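You operate a simulated robot arm through the tools that you are given. There is no shell and no other tool.

Carry out the task below with a simulated robot arm. There is one attempt and no reset: what you move stays moved.

JOB
Polish the dull patch on the table and cover it with the red mat.
Fine: the orange jug goes off it on to the coaster; polish from the open tin with the round brush; brush back. Set down upright: orange jug, yellow round brush. A coat counts when it lies all over at full strength: go over it till it gets no stronger.
Where things are to end (x, y in the base frame): red mat within 0.05 m of [0.45, -0.45].

Only the result counts: the job must be done as asked and must still hold three seconds after the hand-in. Knocking over, shifting, dropping, spilling or breaking anything else fails it. Lids that push on must go on centred and level and be pressed home; caps that screw on are set level and turned clockwise until they are tight.

ROBOT AND FRAMES
A 6-joint arm with a two-finger parallel gripper, fixed in place. Base frame: the origin is at the foot of the arm, x ahead of it, y to its left, z up; the work surface is at about z = 0.75. Lengths are in m, angles in degrees, forces in N, time in s.
With the tool pointing down near the work surface it reaches from about 0.16 to 0.74 m from the base axis. Its first joint turns from -166.0 to 166.0 degrees. Payload 3.91 kg.
Tool frame: the origin (TCP) lies between the finger pads and is the grasp point; the fingertips stand 0.03 m ahead of it; z points along the fingers, y is the line along which they close. Largest opening 0.11 m; finger width 0.02, thickness 0.01; the body of the gripper, 0.048 by 0.112 m, starts 0.055 m behind the TCP.
Orientation is that of the tool frame in the base frame, as a unit quaternion [w, x, y, z]. With the fingers straight down and closing along the base's y, the tool's x points along the base's -x, its y along +y and its z along -z.

CONTROLS
- The arm moves only by the tool move_arm. Its argument "deltas" is a list of rows, each a list of 3 entries, a list of its own where there are three numbers: the shift along the base's x, y, z in units of 150 mm (1.0 is 150 mm), then the turn, a rotation vector about the base's x, y, z in units of 90 degrees (1.0 is 90 degrees), then the gripper command, from -1 (fully open) to 1 (shut), values between in proportion. In form: [[[x, y, z], [ax, ay, az], gripper], ...]. A call has 1 to 20 rows; each row is the pose to reach, as a shift and turn from the pose commanded when the call began. A call with a number of a shift or a turn outside -1 to 1 is refused whole. Each row takes 0.2 s and may step no farther than 0.05 m and 8.6 degrees from the row before; otherwise, or with a gripper value out of range, the whole call is refused. Where a pose cannot be reached the arm comes as near as it can. A force on the tool above 80 N (or 10 N above the force at the start of the call, whichever is more), or a blocked arm, ends the call early, and 0.2 s more pass. The fingers move at their own pace (about 0.045 m/s each) and stop on an object; they squeeze with about 23 N. The grip force told is the motor's: it shows also when the fingers shut on nothing. Time passes only in rows, and 0.2 s behind the last, so rows that repeat a pose let the fingers close. It gives the time, the measured TCP pose, the force on the tool (base axes), the opening and the grip force at its end, in the units of the frame above (readings bear some noise), with the torque about the TCP (base axes, N m) and any sound that the robot's microphone picked up.
- Cameras (640 x 400 px; columns grow to the right, rows downward): "scene" is fixed at [0.2192, -0.4995, 1.5119]; the picture's right is [0.60, -0.80, 0.00], its down [-0.68, -0.51, -0.54] and it looks along [0.43, 0.32, -0.84] (base axes); focal length 321 px, centre (320, 200). "wrist" rides on the gripper at [0.071, 0.022, -0.107] in the tool frame; the picture's right is [-0.29, 0.96, 0.00], its down [-0.76, -0.23, -0.61] and it looks along [-0.58, -0.18, 0.79] (tool axes); focal length 243 px, centre (320, 200). There is no depth. A picture from a camera that has moved, and an enlarged one, comes with that camera's place and axes in the base frame and with its lens.
- grab_frame(camera): a new picture of that camera. The clock stands still meanwhile.
- move_column(by): slides the trunk up (or, below 0, down) by that many m; the arm rides with it, the base frame stays. It gives what a move gives, with no picture.
- zoom(camera, box): a new picture of the part [left, top, right, bottom] of that camera's present view, enlarged. The clock stands still meanwhile.
- close_job(): hands the job in; it is judged then, once.

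Places have to be worked out from the pictures, the camera data and where the tool is seen. Open the gripper and draw the arm clear of the work before you hand the job in, unless the task says otherwise.

The tools are called after ">>>" as name(argument=value, ...) on one line, values as JSON. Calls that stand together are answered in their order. move_arm: Moves the arm, as the interface text tells. Its arguments: {"type":"object","properties":{"deltas":{"type":"array"}},"required":["deltas"]} The other tools are called the same way: move_column (by) slides the trunk up or down; grab_frame (camera) takes a picture; zoom (camera, box) takes an enlarged picture of a part of a camera's view; close_job () hands the job in.

At the start:

```text
clock: 0.0
tcp_pos: [0.4641, -0.0771, 1.1308]
tcp_rot: [0.0, 0.001, 1.0, 0.0]
contact_force: [-1.0, 0.5, 0.6]
moment: [0.03, -0.01, 0.02]
finger_gap: 0.1099
gripper_force: 0.0
trunk travel left (down, up): [-0.525, 0.065]
```

scene: 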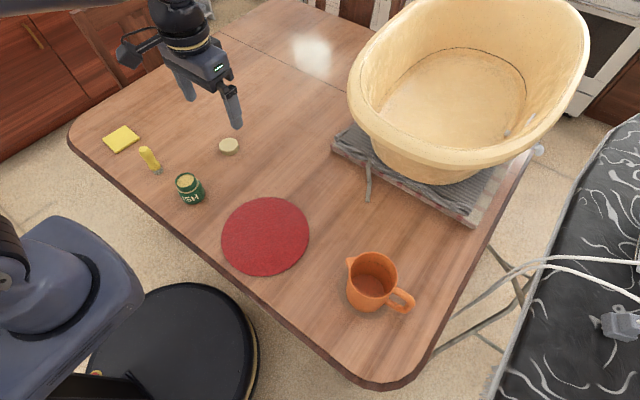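
wrist: 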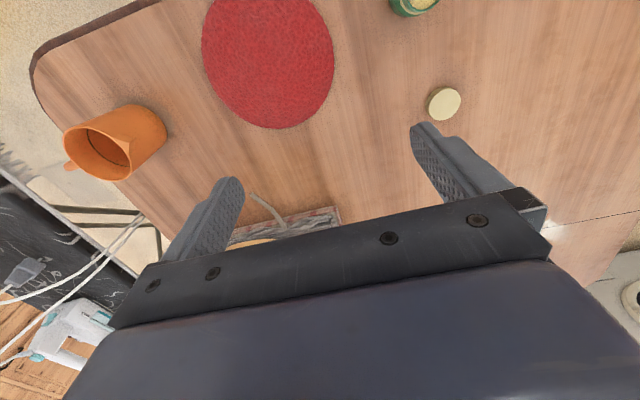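

I'll start by looking closely at the parts of the scene to identify objects: the jug, the tin, the brush, the coaster and the mat.

>>> zoom(camera="scene", box=[90, 100, 250, 220])

>>> zoom(camera="scene", box=[300, 220, 460, 340])

>>> zoom(camera="scene", box=[200, 180, 360, 300])

>>> zoom(camera="wrist", box=[20, 0, 340, 200])

```text
3.33 times, centred on (170, 160) of scene
camera zoom: at [0.2192, -0.4995, 1.5119], right [0.6, -0.8, 0.0], down [-0.68, -0.51, -0.54], along [0.43, 0.32, -0.84], focal length 1070 px, centre (820, 333)
```

zoom: 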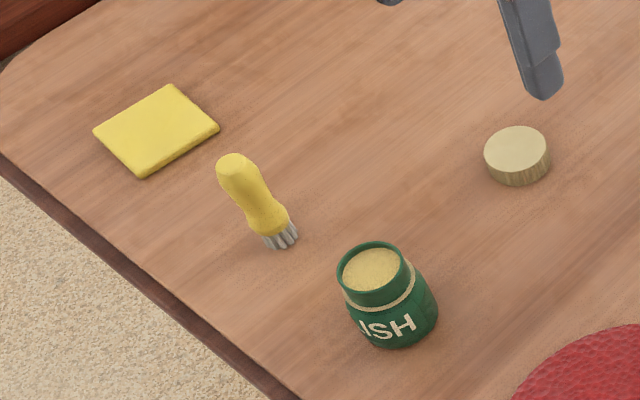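

```text
3.33 times, centred on (380, 280) of scene
camera zoom: at [0.2192, -0.4995, 1.5119], right [0.6, -0.8, 0.0], down [-0.68, -0.51, -0.54], along [0.43, 0.32, -0.84], focal length 1070 px, centre (120, -67)
```

zoom: 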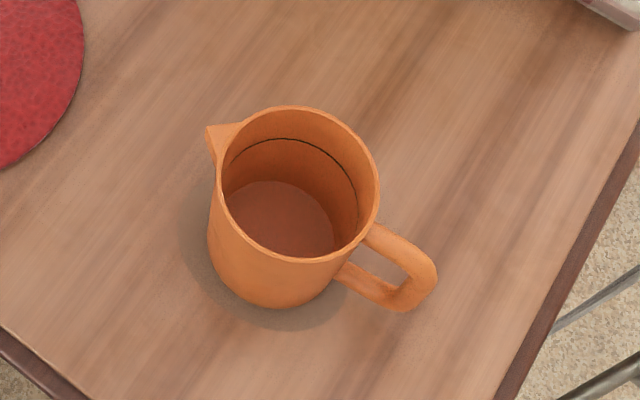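

```text
3.33 times, centred on (280, 240) of scene
camera zoom: at [0.2192, -0.4995, 1.5119], right [0.6, -0.8, 0.0], down [-0.68, -0.51, -0.54], along [0.43, 0.32, -0.84], focal length 1070 px, centre (453, 67)
```

zoom: 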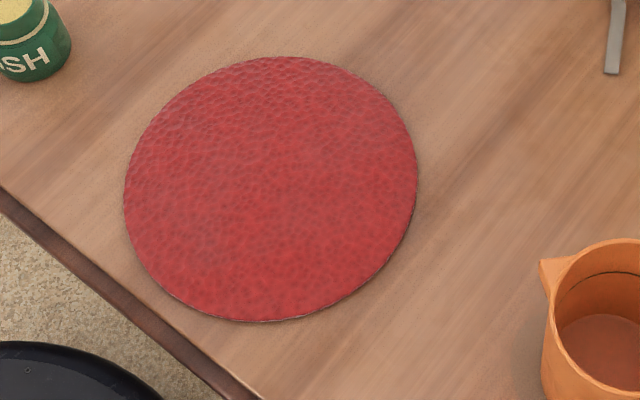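

```text
2.00 times, centred on (180, 100) of wrist
camera zoom: at [0.3931, -0.0546, 1.2374], right [0.29, 0.96, 0.0], down [0.76, -0.23, 0.61], along [0.58, -0.18, -0.79], focal length 485 px, centre (600, 400)
```

zoom: 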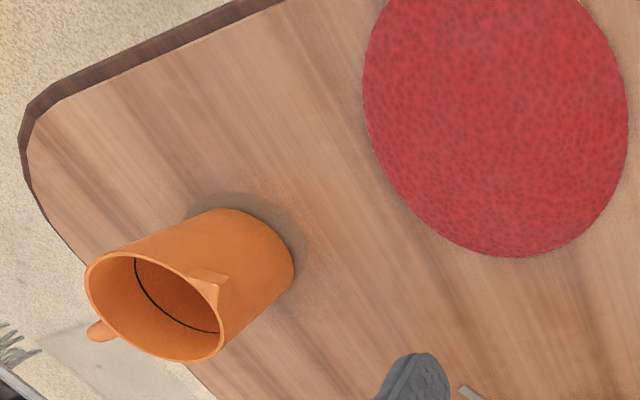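

The jug appears to stand on the dull (darker) patch around (0.455,-0.455), the mat is near (0.43,-0.16), the tin near (0.40,0.09), the brush upright near (0.40,0.24), and a yellow square near (0.41,0.44) could be the coaster. I'll move the arm toward the left side to look closer.

>>> move_arm(deltas=[[[-0.3, 0.3, 0], [0, 0, 0], -1], [[-0.55, 0.6, 0], [0, 0, 0], -1], [[-0.8, 0.9, -0.1], [0, 0, 0], -1], [[-1, 1, -0.1], [0, 0, 0], -1]])

>>> move_arm(deltas=[[[0, 0.3, 0], [0, 0, 0], -1], [[0, 0.6, 0], [0, 0, 0], -1], [[0, 0.9, 0], [0, 0, 0], -1], [[0, 1, 0], [0, 0, 0], -1]])

>>> grab_frame(camera="wrist")

>>> grab_frame(camera="scene")

```text
refused: row 1 steps farther than a row can; nothing moved
```

```text
clock: 1.0
tcp_pos: [0.4639, 0.0723, 1.1292]
tcp_rot: [0.0, 0.0, 1.0, 0.0]
contact_force: [-0.2, 0.0, 0.6]
moment: [0.0, 0.02, 0.01]
finger_gap: 0.1099
gripper_force: 0.0
trunk travel left (down, up): [-0.525, 0.065]
```

```text
taken
camera wrist: at [0.3927, 0.0932, 1.2359], right [0.29, 0.96, 0.0], down [0.76, -0.23, 0.61], along [0.58, -0.18, -0.79], focal length 243 px, centre (320, 200)
```

wrist: 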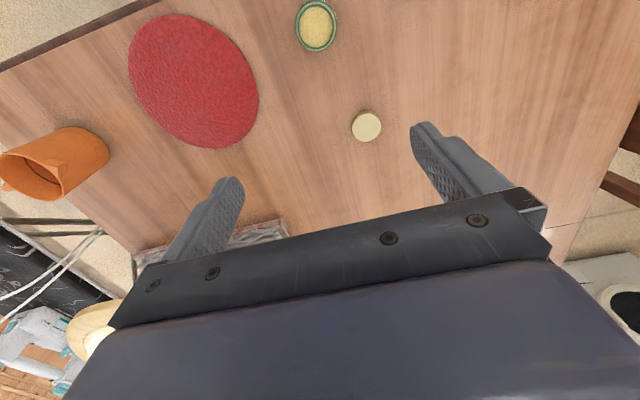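

```text
taken
```

scene: 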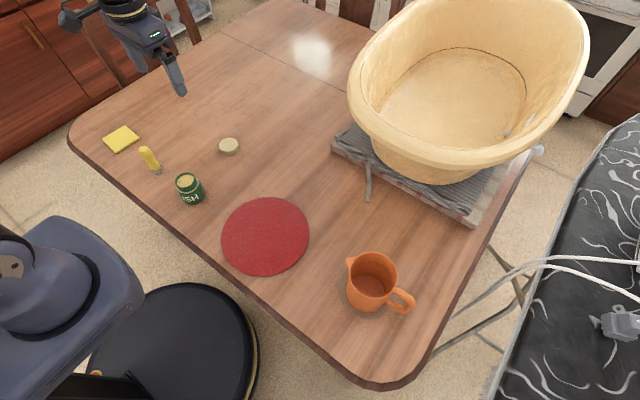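

The view is upside down (image top is toward the base). I'll pull back in x and continue left to see the square, brush and tin.

>>> move_arm(deltas=[[[-0.2, 0.2, 0], [0, 0, 0], -1], [[-0.4, 0.4, 0], [0, 0, 0], -1], [[-0.6, 0.6, 0], [0, 0, 0], -1], [[-0.8, 0.8, 0], [0, 0, 0], -1], [[-1, 1, -0.1], [0, 0, 0], -1]])

>>> move_arm(deltas=[[[-0.1, 0.2, -0.1], [0, 0, 0], -1], [[-0.2, 0.4, -0.2], [0, 0, 0], -1], [[-0.3, 0.6, -0.3], [0, 0, 0], -1], [[-0.3, 0.8, -0.4], [0, 0, 0], -1]])

>>> grab_frame(camera="wrist")

```text
clock: 2.2
tcp_pos: [0.3144, 0.2223, 1.1138]
tcp_rot: [0.0, 0.0, 1.0, 0.0]
contact_force: [0.2, -0.2, -0.5]
moment: [0.03, 0.03, -0.02]
finger_gap: 0.1101
gripper_force: 0.1
trunk travel left (down, up): [-0.525, 0.065]
```

```text
clock: 3.2
tcp_pos: [0.2698, 0.3445, 1.0554]
tcp_rot: [0.0, 0.001, 1.0, 0.0]
contact_force: [0.2, 0.1, -0.2]
moment: [0.0, -0.01, -0.03]
finger_gap: 0.1098
gripper_force: 0.1
trunk travel left (down, up): [-0.525, 0.065]
```

```text
taken
camera wrist: at [0.1982, 0.3654, 1.161], right [0.29, 0.96, 0.0], down [0.76, -0.23, 0.61], along [0.58, -0.18, -0.79], focal length 243 px, centre (320, 200)
```

wrist: 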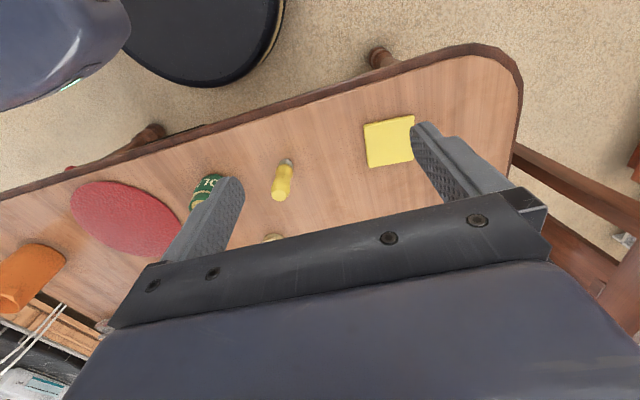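

>>> zoom(camera="wrist", box=[340, 90, 440, 190])

>>> zoom(camera="wrist", box=[170, 140, 330, 240])

```text
4.00 times, centred on (390, 140) of wrist
camera zoom: at [0.1982, 0.3654, 1.161], right [0.29, 0.96, 0.0], down [0.76, -0.23, 0.61], along [0.58, -0.18, -0.79], focal length 970 px, centre (40, 440)
```

zoom: 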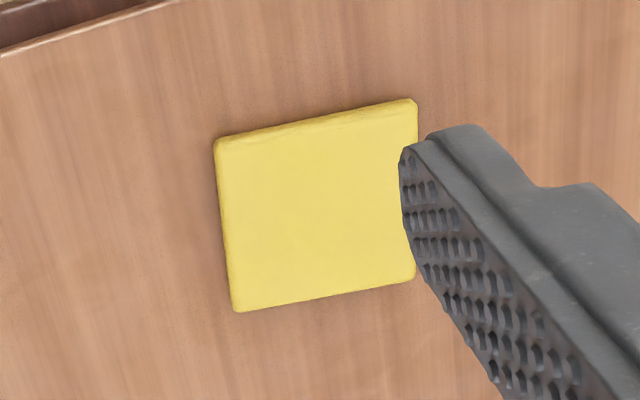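

```text
4.00 times, centred on (250, 190) of wrist
camera zoom: at [0.1982, 0.3654, 1.161], right [0.29, 0.96, 0.0], down [0.76, -0.23, 0.61], along [0.58, -0.18, -0.79], focal length 970 px, centre (600, 240)
```

zoom: 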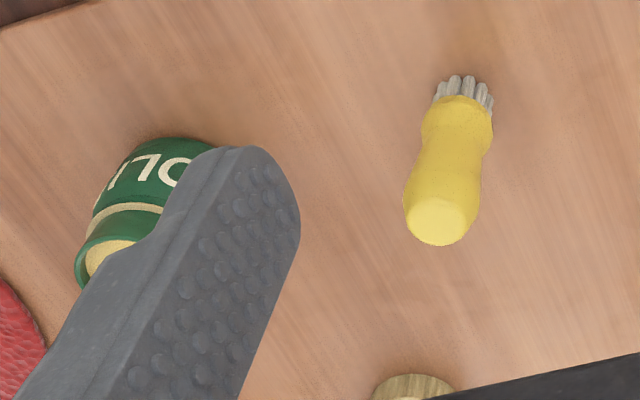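

The yellow square (about 0.09 m wide, ~0.01 thick) at about (0.405,0.430) is the coaster; the round beige disc matches the tin's lid. I'll move over to the jug, turning the tool −90° about z on the way so the fingers close along x (handle and spout lie along y).

>>> move_arm(deltas=[[[0, -0.25, 0.1], [0, 0, -0.09], -1], [[0, -0.5, 0.2], [0, 0, -0.18], -1], [[0, -0.75, 0.3], [0, 0, -0.27], -1], [[0, -1, 0.3], [0, 0, -0.36], -1]])

>>> move_arm(deltas=[[[0, -0.25, 0], [0, 0, -0.09], -1], [[0, -0.5, 0], [0, 0, -0.18], -1], [[0, -0.75, 0], [0, 0, -0.27], -1], [[0, -1, 0], [0, 0, -0.36], -1]])

>>> move_arm(deltas=[[[0.1, -0.25, 0], [0, 0, -0.09], -1], [[0.2, -0.5, 0], [0, 0, -0.18], -1], [[0.3, -0.75, 0], [0, 0, -0.27], -1], [[0.4, -1, 0], [0, 0, -0.28], -1]])

>>> move_arm(deltas=[[[0.2, -0.25, 0], [0, 0, 0], -1], [[0.4, -0.5, 0], [0, 0, 0], -1], [[0.6, -0.75, 0], [0, 0, 0], -1], [[0.8, -1, 0], [0, 0, 0], -1]])

>>> grab_frame(camera="wrist")

```text
clock: 4.2
tcp_pos: [0.2683, 0.1949, 1.1018]
tcp_rot: [0.0, 0.281, 0.96, 0.0]
contact_force: [-0.2, -0.1, 0.1]
moment: [-0.04, 0.01, 0.02]
finger_gap: 0.11
gripper_force: 0.0
trunk travel left (down, up): [-0.525, 0.065]
```

```text
clock: 5.2
tcp_pos: [0.2677, 0.0435, 1.0998]
tcp_rot: [0.0, 0.536, 0.844, 0.0]
contact_force: [0.0, 0.0, -0.1]
moment: [0.0, -0.03, 0.0]
finger_gap: 0.11
gripper_force: 0.0
trunk travel left (down, up): [-0.525, 0.065]
```

```text
clock: 6.2
tcp_pos: [0.3291, -0.1062, 1.1006]
tcp_rot: [0.0, 0.708, 0.706, 0.0]
contact_force: [0.3, 0.1, -0.6]
moment: [-0.04, 0.05, -0.02]
finger_gap: 0.1102
gripper_force: 0.1
trunk travel left (down, up): [-0.525, 0.065]
```

```text
clock: 7.2
tcp_pos: [0.4503, -0.2561, 1.0981]
tcp_rot: [0.0, 0.707, 0.707, 0.0]
contact_force: [0.1, 1.2, -0.3]
moment: [0.0, 0.02, 0.01]
finger_gap: 0.1099
gripper_force: 0.1
trunk travel left (down, up): [-0.525, 0.065]
```

```text
taken
camera wrist: at [0.4709, -0.1845, 1.2051], right [0.96, -0.29, 0.0], down [-0.23, -0.76, 0.61], along [-0.18, -0.58, -0.79], focal length 243 px, centre (320, 200)
```

wrist: 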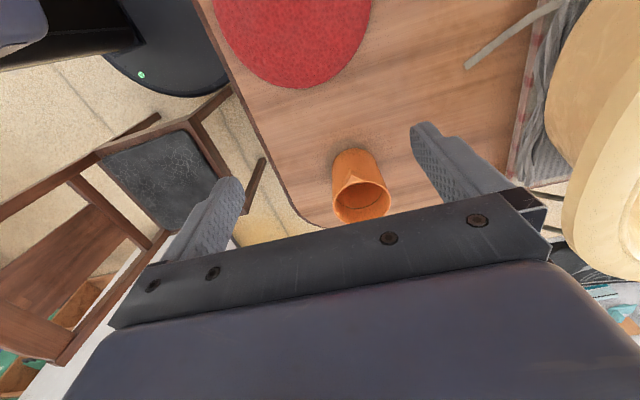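

The jug is visible ahead, roughly at x≈0.46. I'll approach above it at safe height and look again for precise alignment.

>>> move_arm(deltas=[[[0.02, -0.25, 0], [0, 0, 0], -1], [[0.04, -0.5, -0.1], [0, 0, 0], -1], [[0.06, -0.7, -0.3], [0, 0, 0], -1], [[0.06, -0.7, -0.4], [0, 0, 0], -1]])

>>> grab_frame(camera="wrist")

>>> grab_frame(camera="scene")

```text
clock: 8.2
tcp_pos: [0.4586, -0.3594, 1.0409]
tcp_rot: [0.0, 0.707, 0.707, 0.001]
contact_force: [-0.5, -0.9, 0.1]
moment: [0.03, 0.02, -0.02]
finger_gap: 0.1099
gripper_force: 0.1
trunk travel left (down, up): [-0.525, 0.065]
```

```text
taken
camera wrist: at [0.4807, -0.289, 1.1475], right [0.96, -0.29, 0.0], down [-0.23, -0.76, 0.61], along [-0.18, -0.58, -0.79], focal length 243 px, centre (320, 200)
```

wrist: 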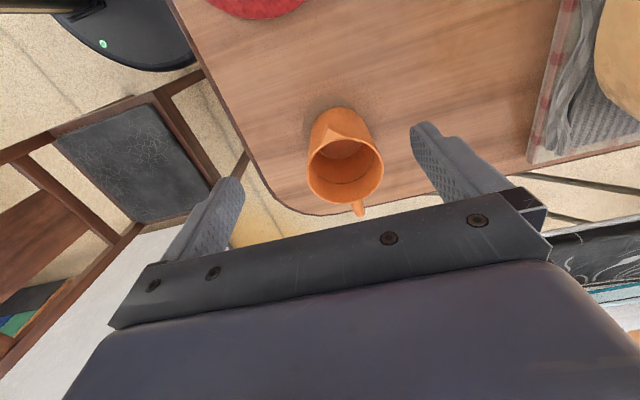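

```text
taken
```

scene: 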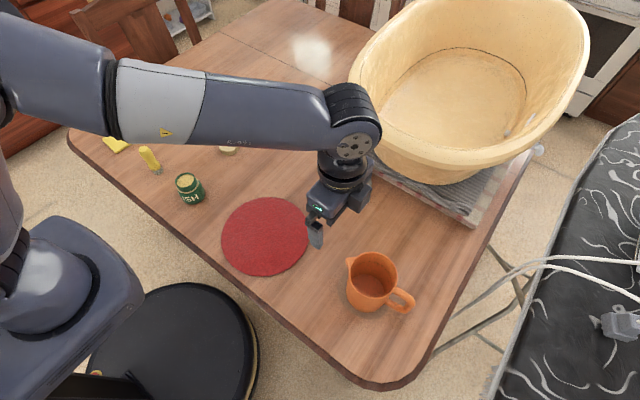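

>>> zoom(camera="wrist", box=[280, 80, 408, 220])

>>> zoom(camera="scene", box=[325, 230, 425, 330])

```text
2.86 times, centred on (344, 150) of wrist
camera zoom: at [0.4807, -0.289, 1.1475], right [0.96, -0.29, 0.0], down [-0.23, -0.76, 0.61], along [-0.18, -0.58, -0.79], focal length 693 px, centre (251, 343)
```

zoom: 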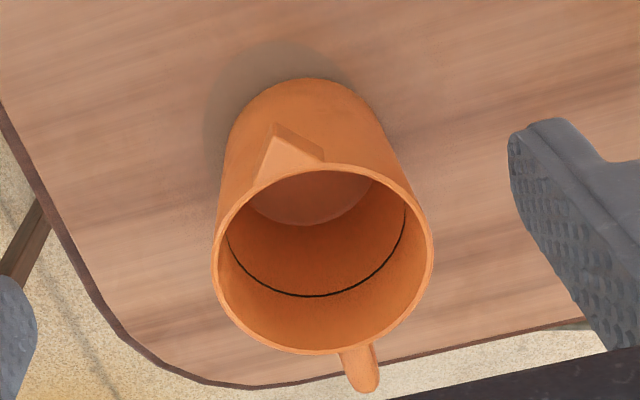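

```text
4.00 times, centred on (375, 280) of scene
camera zoom: at [0.2192, -0.4995, 1.5119], right [0.6, -0.8, 0.0], down [-0.68, -0.51, -0.54], along [0.43, 0.32, -0.84], focal length 1284 px, centre (100, -120)
```

zoom: 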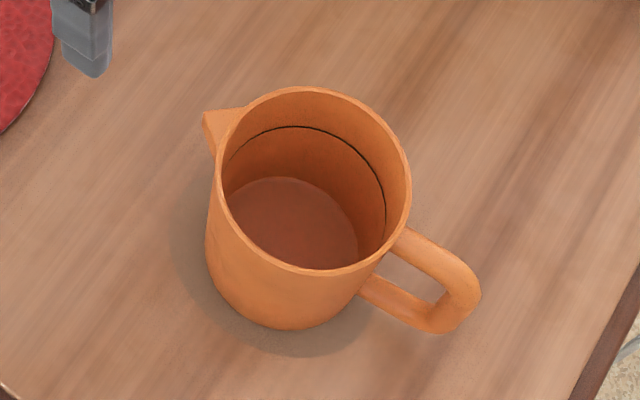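

Triangulating the rim centre gives about (0.463,-0.4535,0.8765), diameter ≈0.10 m, so straddling leaves ~5 mm per side. I move above it with fingertips still clear of the rim and check alignment.

>>> move_arm(deltas=[[[0.027, -0.2, 0], [0, 0, 0], -1], [[0.027, -0.42, 0], [0, 0, 0], -1], [[0.027, -0.623, 0], [0, 0, 0], -1], [[0.027, -0.623, -0.3], [0, 0, 0], -1], [[0.027, -0.623, -0.6], [0, 0, 0], -1], [[0.027, -0.623, -0.673], [0, 0, 0], -1], [[0.027, -0.623, -0.673], [0, 0, 0], -1]])

>>> grab_frame(camera="wrist")

>>> zoom(camera="scene", box=[300, 180, 460, 320])

```text
clock: 9.8
tcp_pos: [0.4622, -0.4547, 0.9379]
tcp_rot: [-0.001, 0.707, 0.707, 0.0]
contact_force: [-0.6, -0.1, 0.2]
moment: [-0.01, 0.0, 0.03]
finger_gap: 0.1102
gripper_force: 0.1
trunk travel left (down, up): [-0.525, 0.065]
```

```text
taken
camera wrist: at [0.485, -0.3833, 1.0452], right [0.96, -0.29, 0.0], down [-0.23, -0.76, 0.61], along [-0.18, -0.58, -0.79], focal length 243 px, centre (320, 200)
```

wrist: 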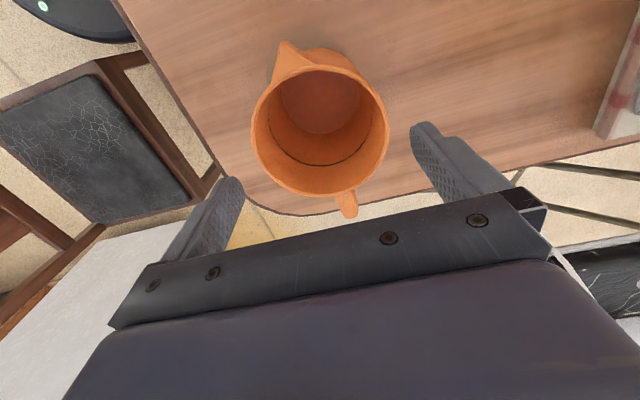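

```text
2.86 times, centred on (380, 250) of scene
camera zoom: at [0.2192, -0.4995, 1.5119], right [0.6, -0.8, 0.0], down [-0.68, -0.51, -0.54], along [0.43, 0.32, -0.84], focal length 917 px, centre (149, 57)
```

zoom: 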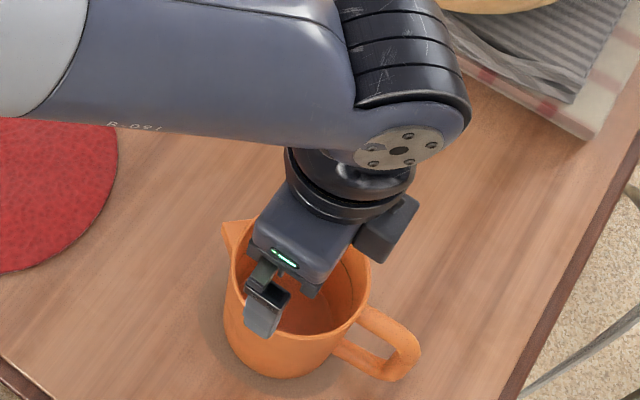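

>>> zoom(camera="wrist", box=[220, 40, 420, 230])

```text
2.11 times, centred on (320, 135) of wrist
camera zoom: at [0.485, -0.3833, 1.0452], right [0.96, -0.29, 0.0], down [-0.23, -0.76, 0.61], along [-0.18, -0.58, -0.79], focal length 511 px, centre (320, 337)
```

zoom: 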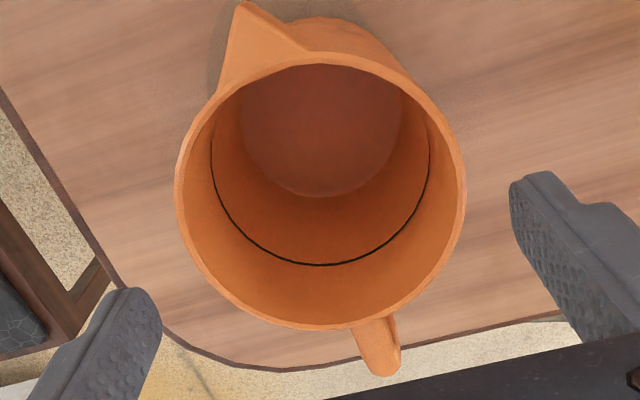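

The rim centre recomputes to about (0.463,-0.455), matching the TCP. I lower slowly until the tips are just below the rim and check the force.

>>> move_arm(deltas=[[[0.004, 0, -0.06], [0, 0, 0], -1], [[0.004, 0, -0.12], [0, 0, 0], -1], [[0.004, 0, -0.16], [0, 0, 0], -1], [[0.004, 0, -0.2], [0, 0, 0], -1], [[0.004, 0, -0.22], [0, 0, 0], -1], [[0.004, 0, -0.24], [0, 0, 0], -1], [[0.004, 0, -0.26], [0, 0, 0], -1]])

>>> grab_frame(camera="wrist")

```text
clock: 11.4
tcp_pos: [0.4626, -0.4539, 0.9004]
tcp_rot: [0.0, 0.708, 0.706, 0.0]
contact_force: [-0.3, -0.1, -0.6]
moment: [0.02, 0.02, -0.01]
finger_gap: 0.1101
gripper_force: 0.0
trunk travel left (down, up): [-0.525, 0.065]
```

```text
taken
camera wrist: at [0.4847, -0.3838, 1.0076], right [0.96, -0.29, 0.0], down [-0.23, -0.76, 0.61], along [-0.18, -0.58, -0.79], focal length 243 px, centre (320, 200)
```

wrist: 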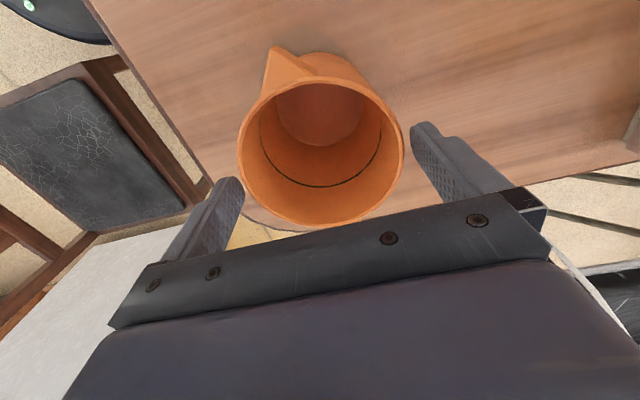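

Tips have passed the rim with no contact, margins about 3 mm on each side. I continue down to grasp height and close.

>>> move_arm(deltas=[[[0, 0, -0.06], [0, 0, 0], -1], [[0, 0, -0.12], [0, 0, 0], -1], [[0, 0, -0.18], [0, 0, 0], -1], [[0, 0, -0.24], [0, 0, 0], -1], [[0, 0, -0.3], [0, 0, 0], -1], [[0, 0, -0.36], [0, 0, 0], -1], [[0, 0, -0.4], [0, 0, 0], -1]])

>>> move_arm(deltas=[[[0, 0, 0], [0, 0, 0], 1], [[0, 0, 0], [0, 0, 0], 1], [[0, 0, 0], [0, 0, 0], 1], [[0, 0, 0], [0, 0, 0], 1]])

```text
clock: 13.0
tcp_pos: [0.4631, -0.4537, 0.8405]
tcp_rot: [0.0, 0.707, 0.707, 0.0]
contact_force: [-0.1, -0.2, -0.4]
moment: [0.02, -0.02, 0.0]
finger_gap: 0.1098
gripper_force: 0.1
trunk travel left (down, up): [-0.525, 0.065]
```

```text
clock: 14.0
tcp_pos: [0.4623, -0.4545, 0.8406]
tcp_rot: [0.0, 0.708, 0.707, 0.001]
contact_force: [0.0, -1.0, -0.8]
moment: [0.03, -0.02, 0.0]
finger_gap: 0.0989
gripper_force: 22.7
trunk travel left (down, up): [-0.525, 0.065]
```

The jug is gripped at 0.099 m opening with 23 N. I lift it gently.

>>> move_arm(deltas=[[[0, 0, 0.03], [0, 0, 0], 1], [[0, 0, 0.1], [0, 0, 0], 1], [[0, 0, 0.25], [0, 0, 0], 1], [[0, 0, 0.45], [0, 0, 0], 1], [[0, 0, 0.65], [0, 0, 0], 1], [[0, 0, 0.8], [0, 0, 0], 1], [[0, 0, 0.9], [0, 0, 0], 1]])

>>> grab_frame(camera="scene")

>>> grab_frame(camera="wrist")

```text
clock: 15.6
tcp_pos: [0.4622, -0.4539, 0.9761]
tcp_rot: [0.0, 0.708, 0.707, 0.001]
contact_force: [-0.6, 0.1, -1.3]
moment: [0.04, 0.01, 0.02]
finger_gap: 0.099
gripper_force: 22.9
trunk travel left (down, up): [-0.525, 0.065]
```

```text
taken
```

scene: 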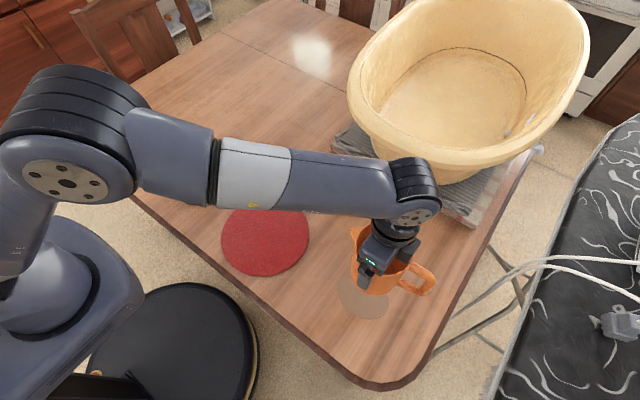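

```text
taken
camera wrist: at [0.4847, -0.3835, 1.0832], right [0.96, -0.29, 0.0], down [-0.23, -0.76, 0.61], along [-0.18, -0.58, -0.79], focal length 243 px, centre (320, 200)
```

wrist: 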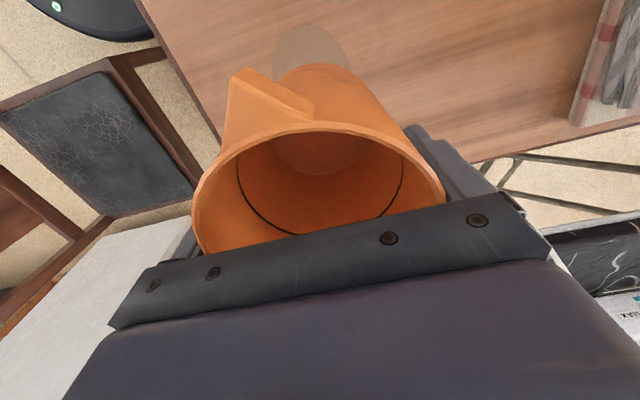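

The jug is lifted and a round greyish dull patch shows on the table. Let me zoom on it to locate it.

>>> zoom(camera="wrist", box=[240, 0, 400, 100])

>>> zoom(camera="scene", box=[310, 230, 430, 350])

```text
4.00 times, centred on (320, 50) of wrist
camera zoom: at [0.4847, -0.3835, 1.0832], right [0.96, -0.29, 0.0], down [-0.23, -0.76, 0.61], along [-0.18, -0.58, -0.79], focal length 970 px, centre (320, 800)
```

zoom: 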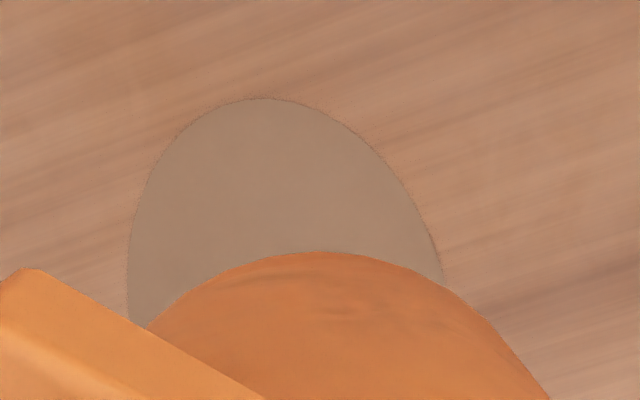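

```text
3.33 times, centred on (370, 290) of scene
camera zoom: at [0.2192, -0.4995, 1.5119], right [0.6, -0.8, 0.0], down [-0.68, -0.51, -0.54], along [0.43, 0.32, -0.84], focal length 1070 px, centre (153, -100)
```

zoom: 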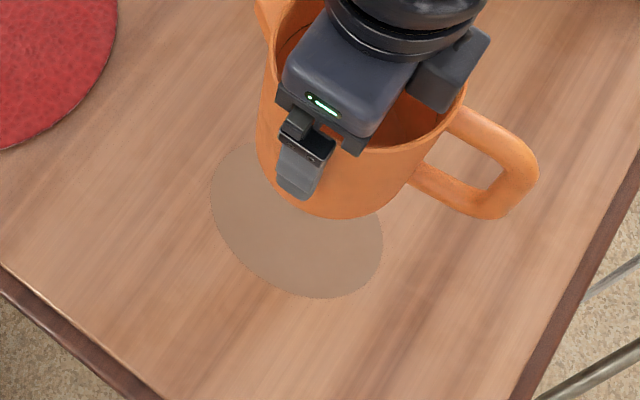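

The patch is roughly 0.12 m across. Now I carry the jug, level, in smooth steps toward the coaster while yawing +90° gradually.

>>> move_arm(deltas=[[[-0.13, 0.2, 0.05], [0, 0, 0.04], 1], [[-0.26, 0.4, 0.1], [0, 0, 0.08], 1], [[-0.39, 0.6, 0.1], [0, 0, 0.12], 1], [[-0.52, 0.8, 0.1], [0, 0, 0.16], 1], [[-0.65, 1, 0.1], [0, 0, 0.2], 1]])

>>> move_arm(deltas=[[[0, 0.2, 0], [0, 0, 0.04], 1], [[0, 0.4, 0], [0, 0, 0.08], 1], [[0, 0.6, 0], [0, 0, 0.12], 1], [[0, 0.8, 0], [0, 0, 0.16], 1], [[0, 1, 0], [0, 0, 0.2], 1]])

>>> move_arm(deltas=[[[0, 0.2, 0], [0, 0, 0.04], 1], [[0, 0.4, 0], [0, 0, 0.08], 1], [[0, 0.6, 0], [0, 0, 0.12], 1], [[0, 0.8, 0], [0, 0, 0.16], 1], [[0, 1, 0], [0, 0, 0.2], 1]])

>>> move_arm(deltas=[[[0, 0.2, 0], [0, 0, 0.04], 1], [[0, 0.4, 0], [0, 0, 0.08], 1], [[0, 0.6, 0], [0, 0, 0.12], 1], [[0, 0.8, 0], [0, 0, 0.16], 1], [[0, 1, 0], [0, 0, 0.2], 1]])

>>> grab_frame(camera="scene")

```text
clock: 16.8
tcp_pos: [0.366, -0.3033, 0.9915]
tcp_rot: [0.0, 0.588, 0.809, 0.0]
contact_force: [-0.7, -0.7, -1.6]
moment: [0.01, 0.02, 0.0]
finger_gap: 0.0989
gripper_force: 23.2
trunk travel left (down, up): [-0.525, 0.065]
```

```text
clock: 18.0
tcp_pos: [0.364, -0.1542, 0.9909]
tcp_rot: [0.001, 0.454, 0.891, 0.0]
contact_force: [-0.2, -0.4, -1.1]
moment: [0.03, -0.01, 0.01]
finger_gap: 0.0991
gripper_force: 23.2
trunk travel left (down, up): [-0.525, 0.065]
```

```text
clock: 19.2
tcp_pos: [0.3648, -0.0027, 0.9912]
tcp_rot: [0.0, 0.309, 0.951, 0.0]
contact_force: [0.0, 1.2, -1.4]
moment: [0.02, 0.04, -0.03]
finger_gap: 0.0989
gripper_force: 23.1
trunk travel left (down, up): [-0.525, 0.065]
```

```text
clock: 20.4
tcp_pos: [0.3644, 0.1458, 0.9905]
tcp_rot: [0.0, 0.156, 0.988, 0.0]
contact_force: [-0.1, 0.1, -1.6]
moment: [0.02, -0.02, -0.03]
finger_gap: 0.0989
gripper_force: 23.0
trunk travel left (down, up): [-0.525, 0.065]
```

```text
taken
```

scene: 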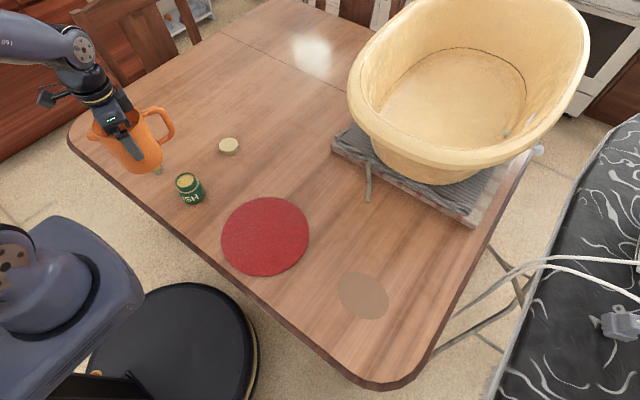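

>>> zoom(camera="scene", box=[310, 240, 430, 340])

>>> move_arm(deltas=[[[0.04, 0.2, 0], [0, 0, 0.04], 1], [[0.08, 0.4, 0], [0, 0, 0.08], 1], [[0.12, 0.6, 0], [0, 0, 0.12], 1], [[0.16, 0.8, 0], [0, 0, 0.16], 1], [[0.2, 1, 0], [0, 0, 0.2], 1]])

>>> grab_frame(camera="wrist")

>>> zoom(camera="scene", box=[60, 60, 220, 180])

```text
4.00 times, centred on (370, 290) of scene
camera zoom: at [0.2192, -0.4995, 1.5119], right [0.6, -0.8, 0.0], down [-0.68, -0.51, -0.54], along [0.43, 0.32, -0.84], focal length 1284 px, centre (120, -160)
```

zoom: 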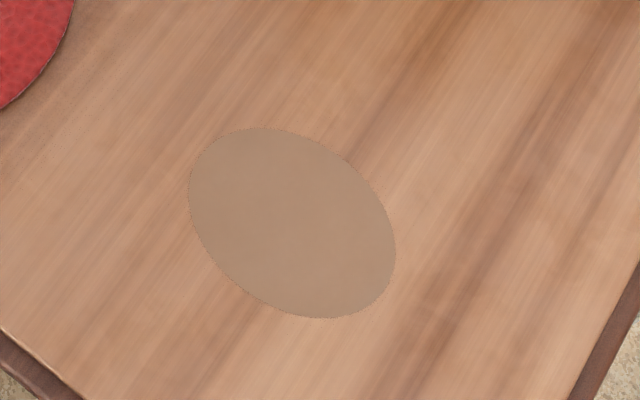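

```text
clock: 21.6
tcp_pos: [0.3939, 0.297, 0.9891]
tcp_rot: [0.0, -0.001, 1.0, 0.0]
contact_force: [-0.4, -0.3, -1.8]
moment: [0.02, 0.01, 0.01]
finger_gap: 0.0992
gripper_force: 23.7
trunk travel left (down, up): [-0.525, 0.065]
```

```text
taken
camera wrist: at [0.3235, 0.3181, 1.096], right [0.29, 0.96, 0.0], down [0.76, -0.23, 0.61], along [0.58, -0.18, -0.79], focal length 243 px, centre (320, 200)
```

wrist: 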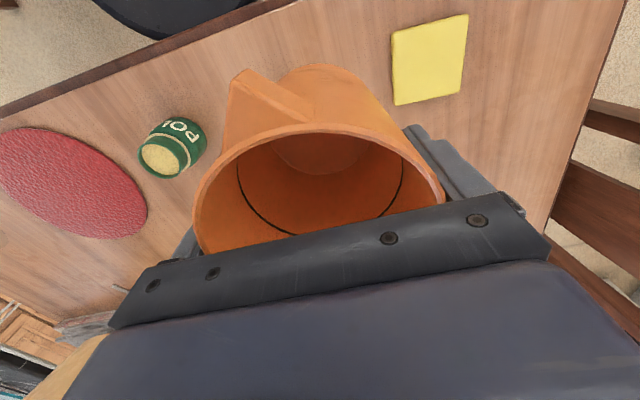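

```text
3.33 times, centred on (140, 120) of scene
camera zoom: at [0.2192, -0.4995, 1.5119], right [0.6, -0.8, 0.0], down [-0.68, -0.51, -0.54], along [0.43, 0.32, -0.84], focal length 1070 px, centre (920, 467)
```

zoom: 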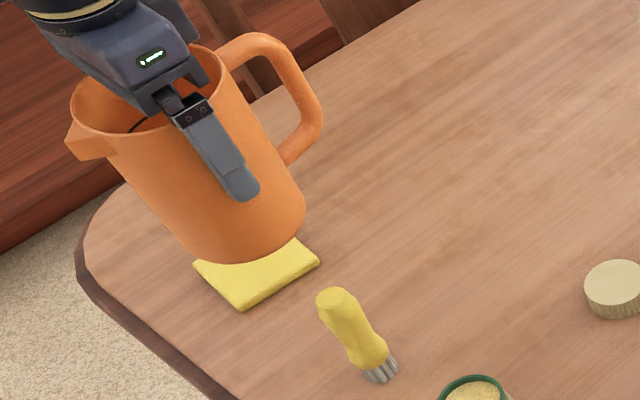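

The patch is an ellipse about ±0.05 (x) by ±0.065 (y) centred at (0.454,-0.451); the coaster is confirmed at (0.405,0.431). I move over the coaster and lower to just above it.

>>> move_arm(deltas=[[[0.02, 0.2, 0], [0, 0, 0], 1], [[0.04, 0.4, 0], [0, 0, 0], 1], [[0.06, 0.6, 0], [0, 0, 0], 1], [[0.073, 0.8, 0], [0, 0, 0], 1], [[0.073, 0.893, -0.05], [0, 0, 0], 1], [[0.073, 0.893, -0.2], [0, 0, 0], 1], [[0.073, 0.893, -0.4], [0, 0, 0], 1], [[0.073, 0.893, -0.6], [0, 0, 0], 1], [[0.073, 0.893, -0.75], [0, 0, 0], 1], [[0.073, 0.893, -0.8], [0, 0, 0], 1], [[0.073, 0.893, -0.8], [0, 0, 0], 1]])

>>> grab_frame(camera="wrist")

>>> zoom(camera="scene", box=[60, 60, 220, 180])

```text
clock: 24.0
tcp_pos: [0.4058, 0.4302, 0.8715]
tcp_rot: [0.0, 0.0, 1.0, 0.0]
contact_force: [0.3, -0.2, -0.3]
moment: [-0.01, 0.07, 0.0]
finger_gap: 0.0991
gripper_force: 22.8
trunk travel left (down, up): [-0.525, 0.065]
```

```text
taken
camera wrist: at [0.336, 0.4509, 0.9778], right [0.29, 0.96, 0.0], down [0.76, -0.23, 0.61], along [0.58, -0.18, -0.79], focal length 243 px, centre (320, 200)
```

wrist: 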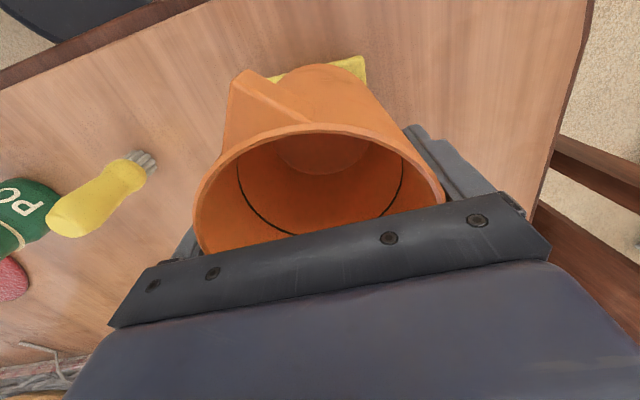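

```text
3.33 times, centred on (140, 120) of scene
camera zoom: at [0.2192, -0.4995, 1.5119], right [0.6, -0.8, 0.0], down [-0.68, -0.51, -0.54], along [0.43, 0.32, -0.84], focal length 1070 px, centre (920, 467)
```

zoom: 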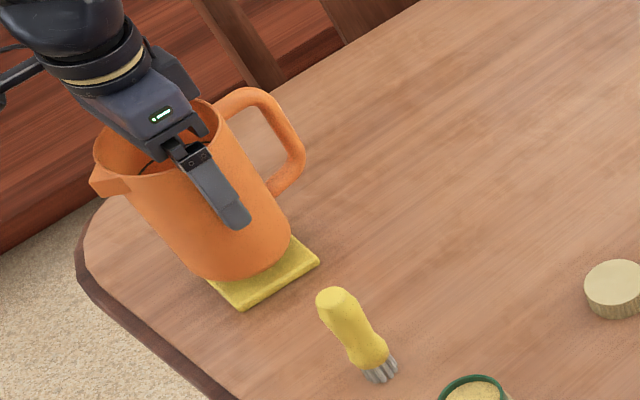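

Alignment looks right; the jug bottom is about 2 cm above the coaster. I lower gently.

>>> move_arm(deltas=[[[0, 0, -0.03], [0, 0, 0], 1], [[0, 0, -0.06], [0, 0, 0], 1], [[0, 0, -0.08], [0, 0, 0], 1], [[0, 0, -0.1], [0, 0, 0], 1], [[0, 0, -0.1], [0, 0, 0], 1]])

>>> move_arm(deltas=[[[0, 0, -0.01], [0, 0, 0], 1], [[0, 0, -0.02], [0, 0, 0], 1]])

```text
clock: 25.2
tcp_pos: [0.4057, 0.4294, 0.8556]
tcp_rot: [0.0, 0.0, 1.0, 0.0]
contact_force: [-0.3, 0.0, -1.5]
moment: [0.0, 0.02, 0.01]
finger_gap: 0.0988
gripper_force: 22.8
trunk travel left (down, up): [-0.525, 0.065]
```

```text
clock: 25.8
tcp_pos: [0.4066, 0.4302, 0.8523]
tcp_rot: [0.0, 0.001, 1.0, -0.001]
contact_force: [0.2, 0.5, -0.9]
moment: [-0.01, 0.0, 0.02]
finger_gap: 0.099
gripper_force: 23.2
trunk travel left (down, up): [-0.525, 0.065]
```

>>> move_arm(deltas=[[[0, 0, -0.01], [0, 0, 0], 1], [[0, 0, -0.02], [0, 0, 0], 1]])

>>> zoom(camera="wrist", box=[220, 20, 420, 140])

```text
clock: 26.4
tcp_pos: [0.4055, 0.4301, 0.851]
tcp_rot: [0.002, 0.002, 1.0, 0.001]
contact_force: [-0.1, -0.3, 16.3]
moment: [-0.02, 0.08, -0.01]
finger_gap: 0.0991
gripper_force: 23.0
trunk travel left (down, up): [-0.525, 0.065]
```

```text
3.20 times, centred on (320, 80) of wrist
camera zoom: at [0.335, 0.4513, 0.9581], right [0.29, 0.96, 0.0], down [0.76, -0.23, 0.61], along [0.58, -0.17, -0.79], focal length 776 px, centre (320, 584)
```

zoom: 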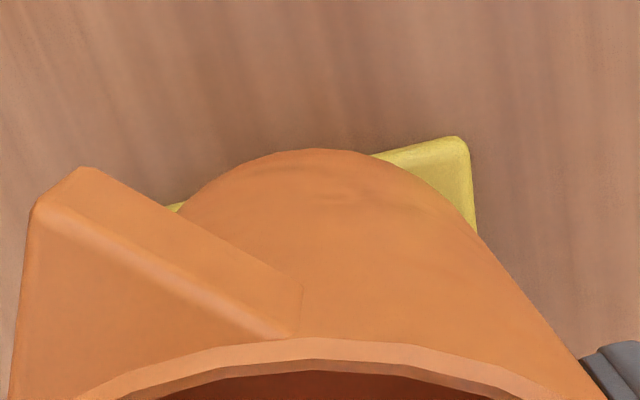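

Contact at 16 N with the jug seated on the coaster. I relieve the pressure slightly and open the gripper.

>>> move_arm(deltas=[[[0, 0, 0.009], [0, 0, 0], 1], [[0, 0, 0.009], [0, 0, 0], -1], [[0, 0, 0.009], [0, 0, 0], -1], [[0, 0, 0.009], [0, 0, 0], -1]])

>>> move_arm(deltas=[[[0, 0, 0.06], [0, 0, 0], -1], [[0, 0, 0.14], [0, 0, 0], -1], [[0, 0, 0.24], [0, 0, 0], -1], [[0, 0, 0.34], [0, 0, 0], -1], [[0, 0, 0.5], [0, 0, 0], -1], [[0, 0, 0.7], [0, 0, 0], -1], [[0, 0, 0.9], [0, 0, 0], -1]])

>>> grab_frame(camera="wrist")

>>> zoom(camera="scene", box=[60, 60, 220, 180])

```text
clock: 27.4
tcp_pos: [0.4046, 0.4301, 0.8506]
tcp_rot: [0.0, 0.0, 1.0, 0.0]
contact_force: [0.2, 0.6, 0.2]
moment: [0.01, -0.01, -0.01]
finger_gap: 0.11
gripper_force: 0.1
trunk travel left (down, up): [-0.525, 0.065]
```

```text
clock: 29.0
tcp_pos: [0.4059, 0.4292, 0.9847]
tcp_rot: [0.0, 0.0, 1.0, 0.0]
contact_force: [-0.1, -0.8, 0.2]
moment: [0.02, 0.01, -0.03]
finger_gap: 0.1097
gripper_force: 0.0
trunk travel left (down, up): [-0.525, 0.065]
```

```text
taken
camera wrist: at [0.3345, 0.4499, 1.0909], right [0.29, 0.96, 0.0], down [0.76, -0.23, 0.61], along [0.58, -0.18, -0.79], focal length 243 px, centre (320, 200)
```

wrist: 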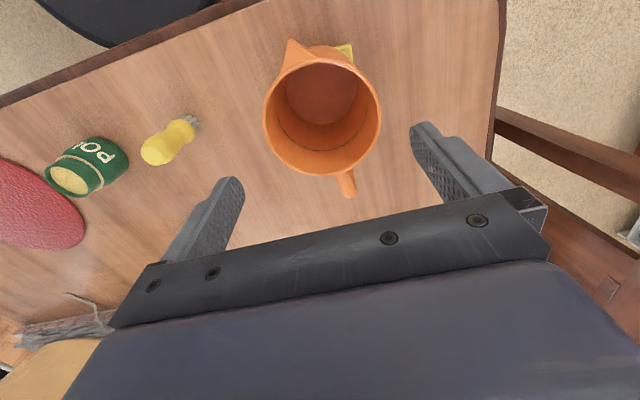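

```text
3.33 times, centred on (140, 120) of scene
camera zoom: at [0.2192, -0.4995, 1.5119], right [0.6, -0.8, 0.0], down [-0.68, -0.51, -0.54], along [0.43, 0.32, -0.84], focal length 1070 px, centre (920, 467)
```

zoom: 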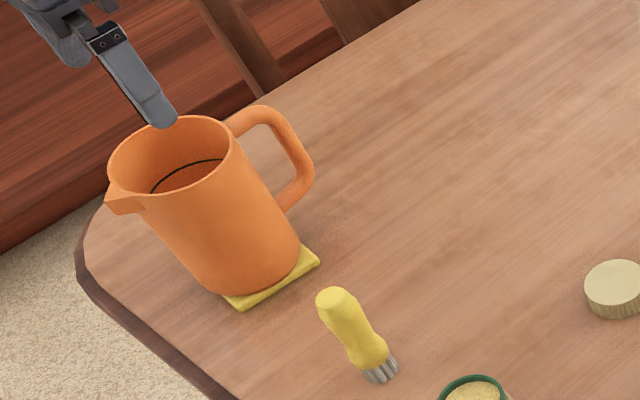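

The jug is standing on the coaster. Now I go toward the brush and look at it closely.

>>> move_arm(deltas=[[[0, -0.25, 0], [0, 0, 0], -1], [[0, -0.5, 0], [0, 0, 0], -1], [[0, -0.75, 0], [0, 0, 0], -1], [[0, -1, 0], [0, 0, 0], -1], [[0, -1, 0], [0, 0, 0], -1]])

>>> zoom(camera="wrist", box=[190, 50, 400, 200])

>>> zoom(camera="scene", box=[110, 120, 220, 210])

```text
clock: 30.2
tcp_pos: [0.4049, 0.2798, 0.9839]
tcp_rot: [0.0, -0.001, 1.0, 0.002]
contact_force: [0.2, -1.0, -0.4]
moment: [0.02, -0.01, 0.0]
finger_gap: 0.1099
gripper_force: 0.1
trunk travel left (down, up): [-0.525, 0.065]
```

```text
2.67 times, centred on (295, 125) of wrist
camera zoom: at [0.3339, 0.3005, 1.0914], right [0.29, 0.96, 0.0], down [0.76, -0.23, 0.61], along [0.58, -0.18, -0.79], focal length 647 px, centre (387, 400)
```

zoom: 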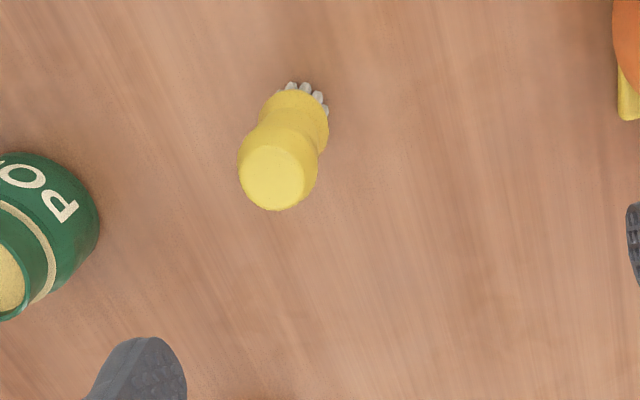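

```text
4.44 times, centred on (165, 165) of scene
camera zoom: at [0.2192, -0.4995, 1.5119], right [0.6, -0.8, 0.0], down [-0.68, -0.51, -0.54], along [0.43, 0.32, -0.84], focal length 1426 px, centre (1009, 356)
```

zoom: 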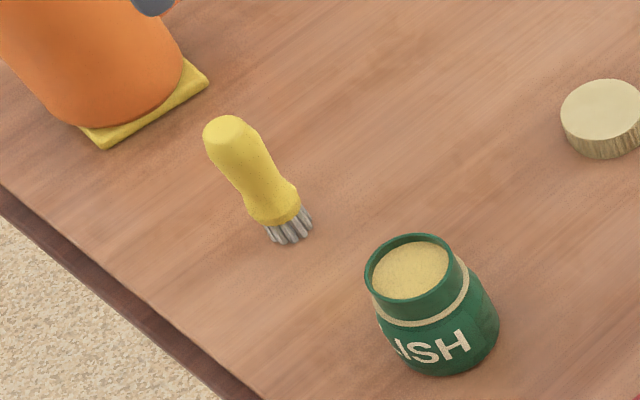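

Brush top triangulates to (0.400,0.236,0.849), so it's ~0.10 m tall and upright. I move above it, stopping with fingertips just above, and recheck.

>>> move_arm(deltas=[[[-0.04, -0.29, 0], [0, 0, 0], -1], [[-0.04, -0.29, -0.3], [0, 0, 0], -1], [[-0.04, -0.29, -0.55], [0, 0, 0], -1], [[-0.04, -0.29, -0.55], [0, 0, 0], -1]])

>>> grab_frame(camera="wrist")

>>> zoom(camera="scene", box=[110, 120, 220, 210])

```text
clock: 31.2
tcp_pos: [0.4008, 0.236, 0.9039]
tcp_rot: [0.0, 0.0, 1.0, 0.0]
contact_force: [0.7, -0.3, -0.6]
moment: [-0.02, -0.03, -0.02]
finger_gap: 0.11
gripper_force: 0.1
trunk travel left (down, up): [-0.525, 0.065]
```

```text
taken
camera wrist: at [0.3311, 0.2576, 1.0102], right [0.29, 0.96, 0.0], down [0.76, -0.23, 0.61], along [0.58, -0.18, -0.79], focal length 243 px, centre (320, 200)
```

wrist: 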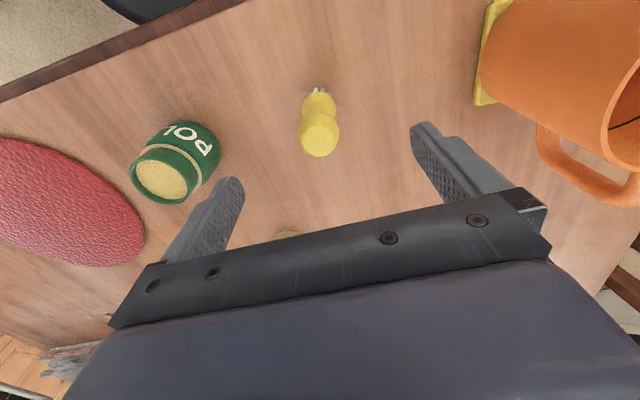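

```text
4.44 times, centred on (165, 165) of scene
camera zoom: at [0.2192, -0.4995, 1.5119], right [0.6, -0.8, 0.0], down [-0.68, -0.51, -0.54], along [0.43, 0.32, -0.84], focal length 1426 px, centre (1009, 356)
```

zoom: 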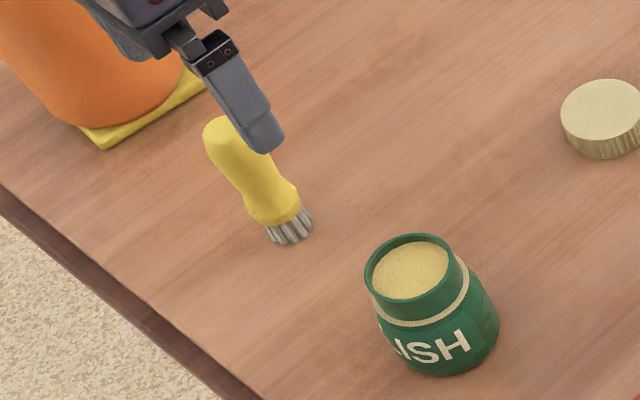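

Brush axis is at (0.398,0.2365); the tin mouth is at about (0.405,0.087,0.823). I descend and grip the brush handle.

>>> move_arm(deltas=[[[-0.014, 0.003, -0.1], [0, 0, 0], -1], [[-0.014, 0.003, -0.2], [0, 0, 0], -1], [[-0.014, 0.003, -0.3], [0, 0, 0], -1], [[-0.014, 0.003, -0.4], [0, 0, 0], -1], [[-0.014, 0.003, -0.5], [0, 0, 0], -1], [[-0.014, 0.003, -0.506], [0, 0, 0], -1]])

>>> move_arm(deltas=[[[0, 0, 0], [0, 0, 0], 1], [[0, 0, 0], [0, 0, 0], 1], [[0, 0, 0], [0, 0, 0], 1], [[0, 0, 0], [0, 0, 0], 1], [[0, 0, 0], [0, 0, 0], 1], [[0, 0, 0], [0, 0, 0], 1]])

>>> grab_frame(camera="wrist")

```text
clock: 32.6
tcp_pos: [0.3976, 0.2367, 0.8269]
tcp_rot: [-0.001, 0.0, 1.0, 0.0]
contact_force: [-0.1, 0.4, -0.5]
moment: [0.04, 0.0, 0.01]
finger_gap: 0.11
gripper_force: 0.1
trunk travel left (down, up): [-0.525, 0.065]
```

```text
clock: 34.0
tcp_pos: [0.3987, 0.2365, 0.827]
tcp_rot: [0.001, -0.001, 1.0, -0.001]
contact_force: [0.4, -0.8, 0.6]
moment: [0.0, 0.03, -0.01]
finger_gap: 0.0294
gripper_force: 23.2
trunk travel left (down, up): [-0.525, 0.065]
```

```text
taken
camera wrist: at [0.3277, 0.2578, 0.9339], right [0.29, 0.96, 0.0], down [0.76, -0.23, 0.61], along [0.58, -0.18, -0.79], focal length 243 px, centre (320, 200)
```

wrist: 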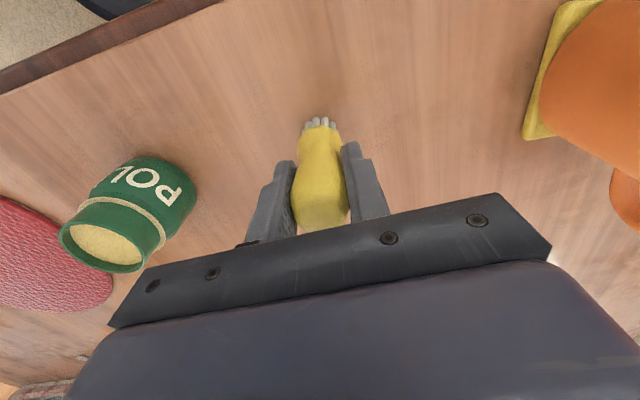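

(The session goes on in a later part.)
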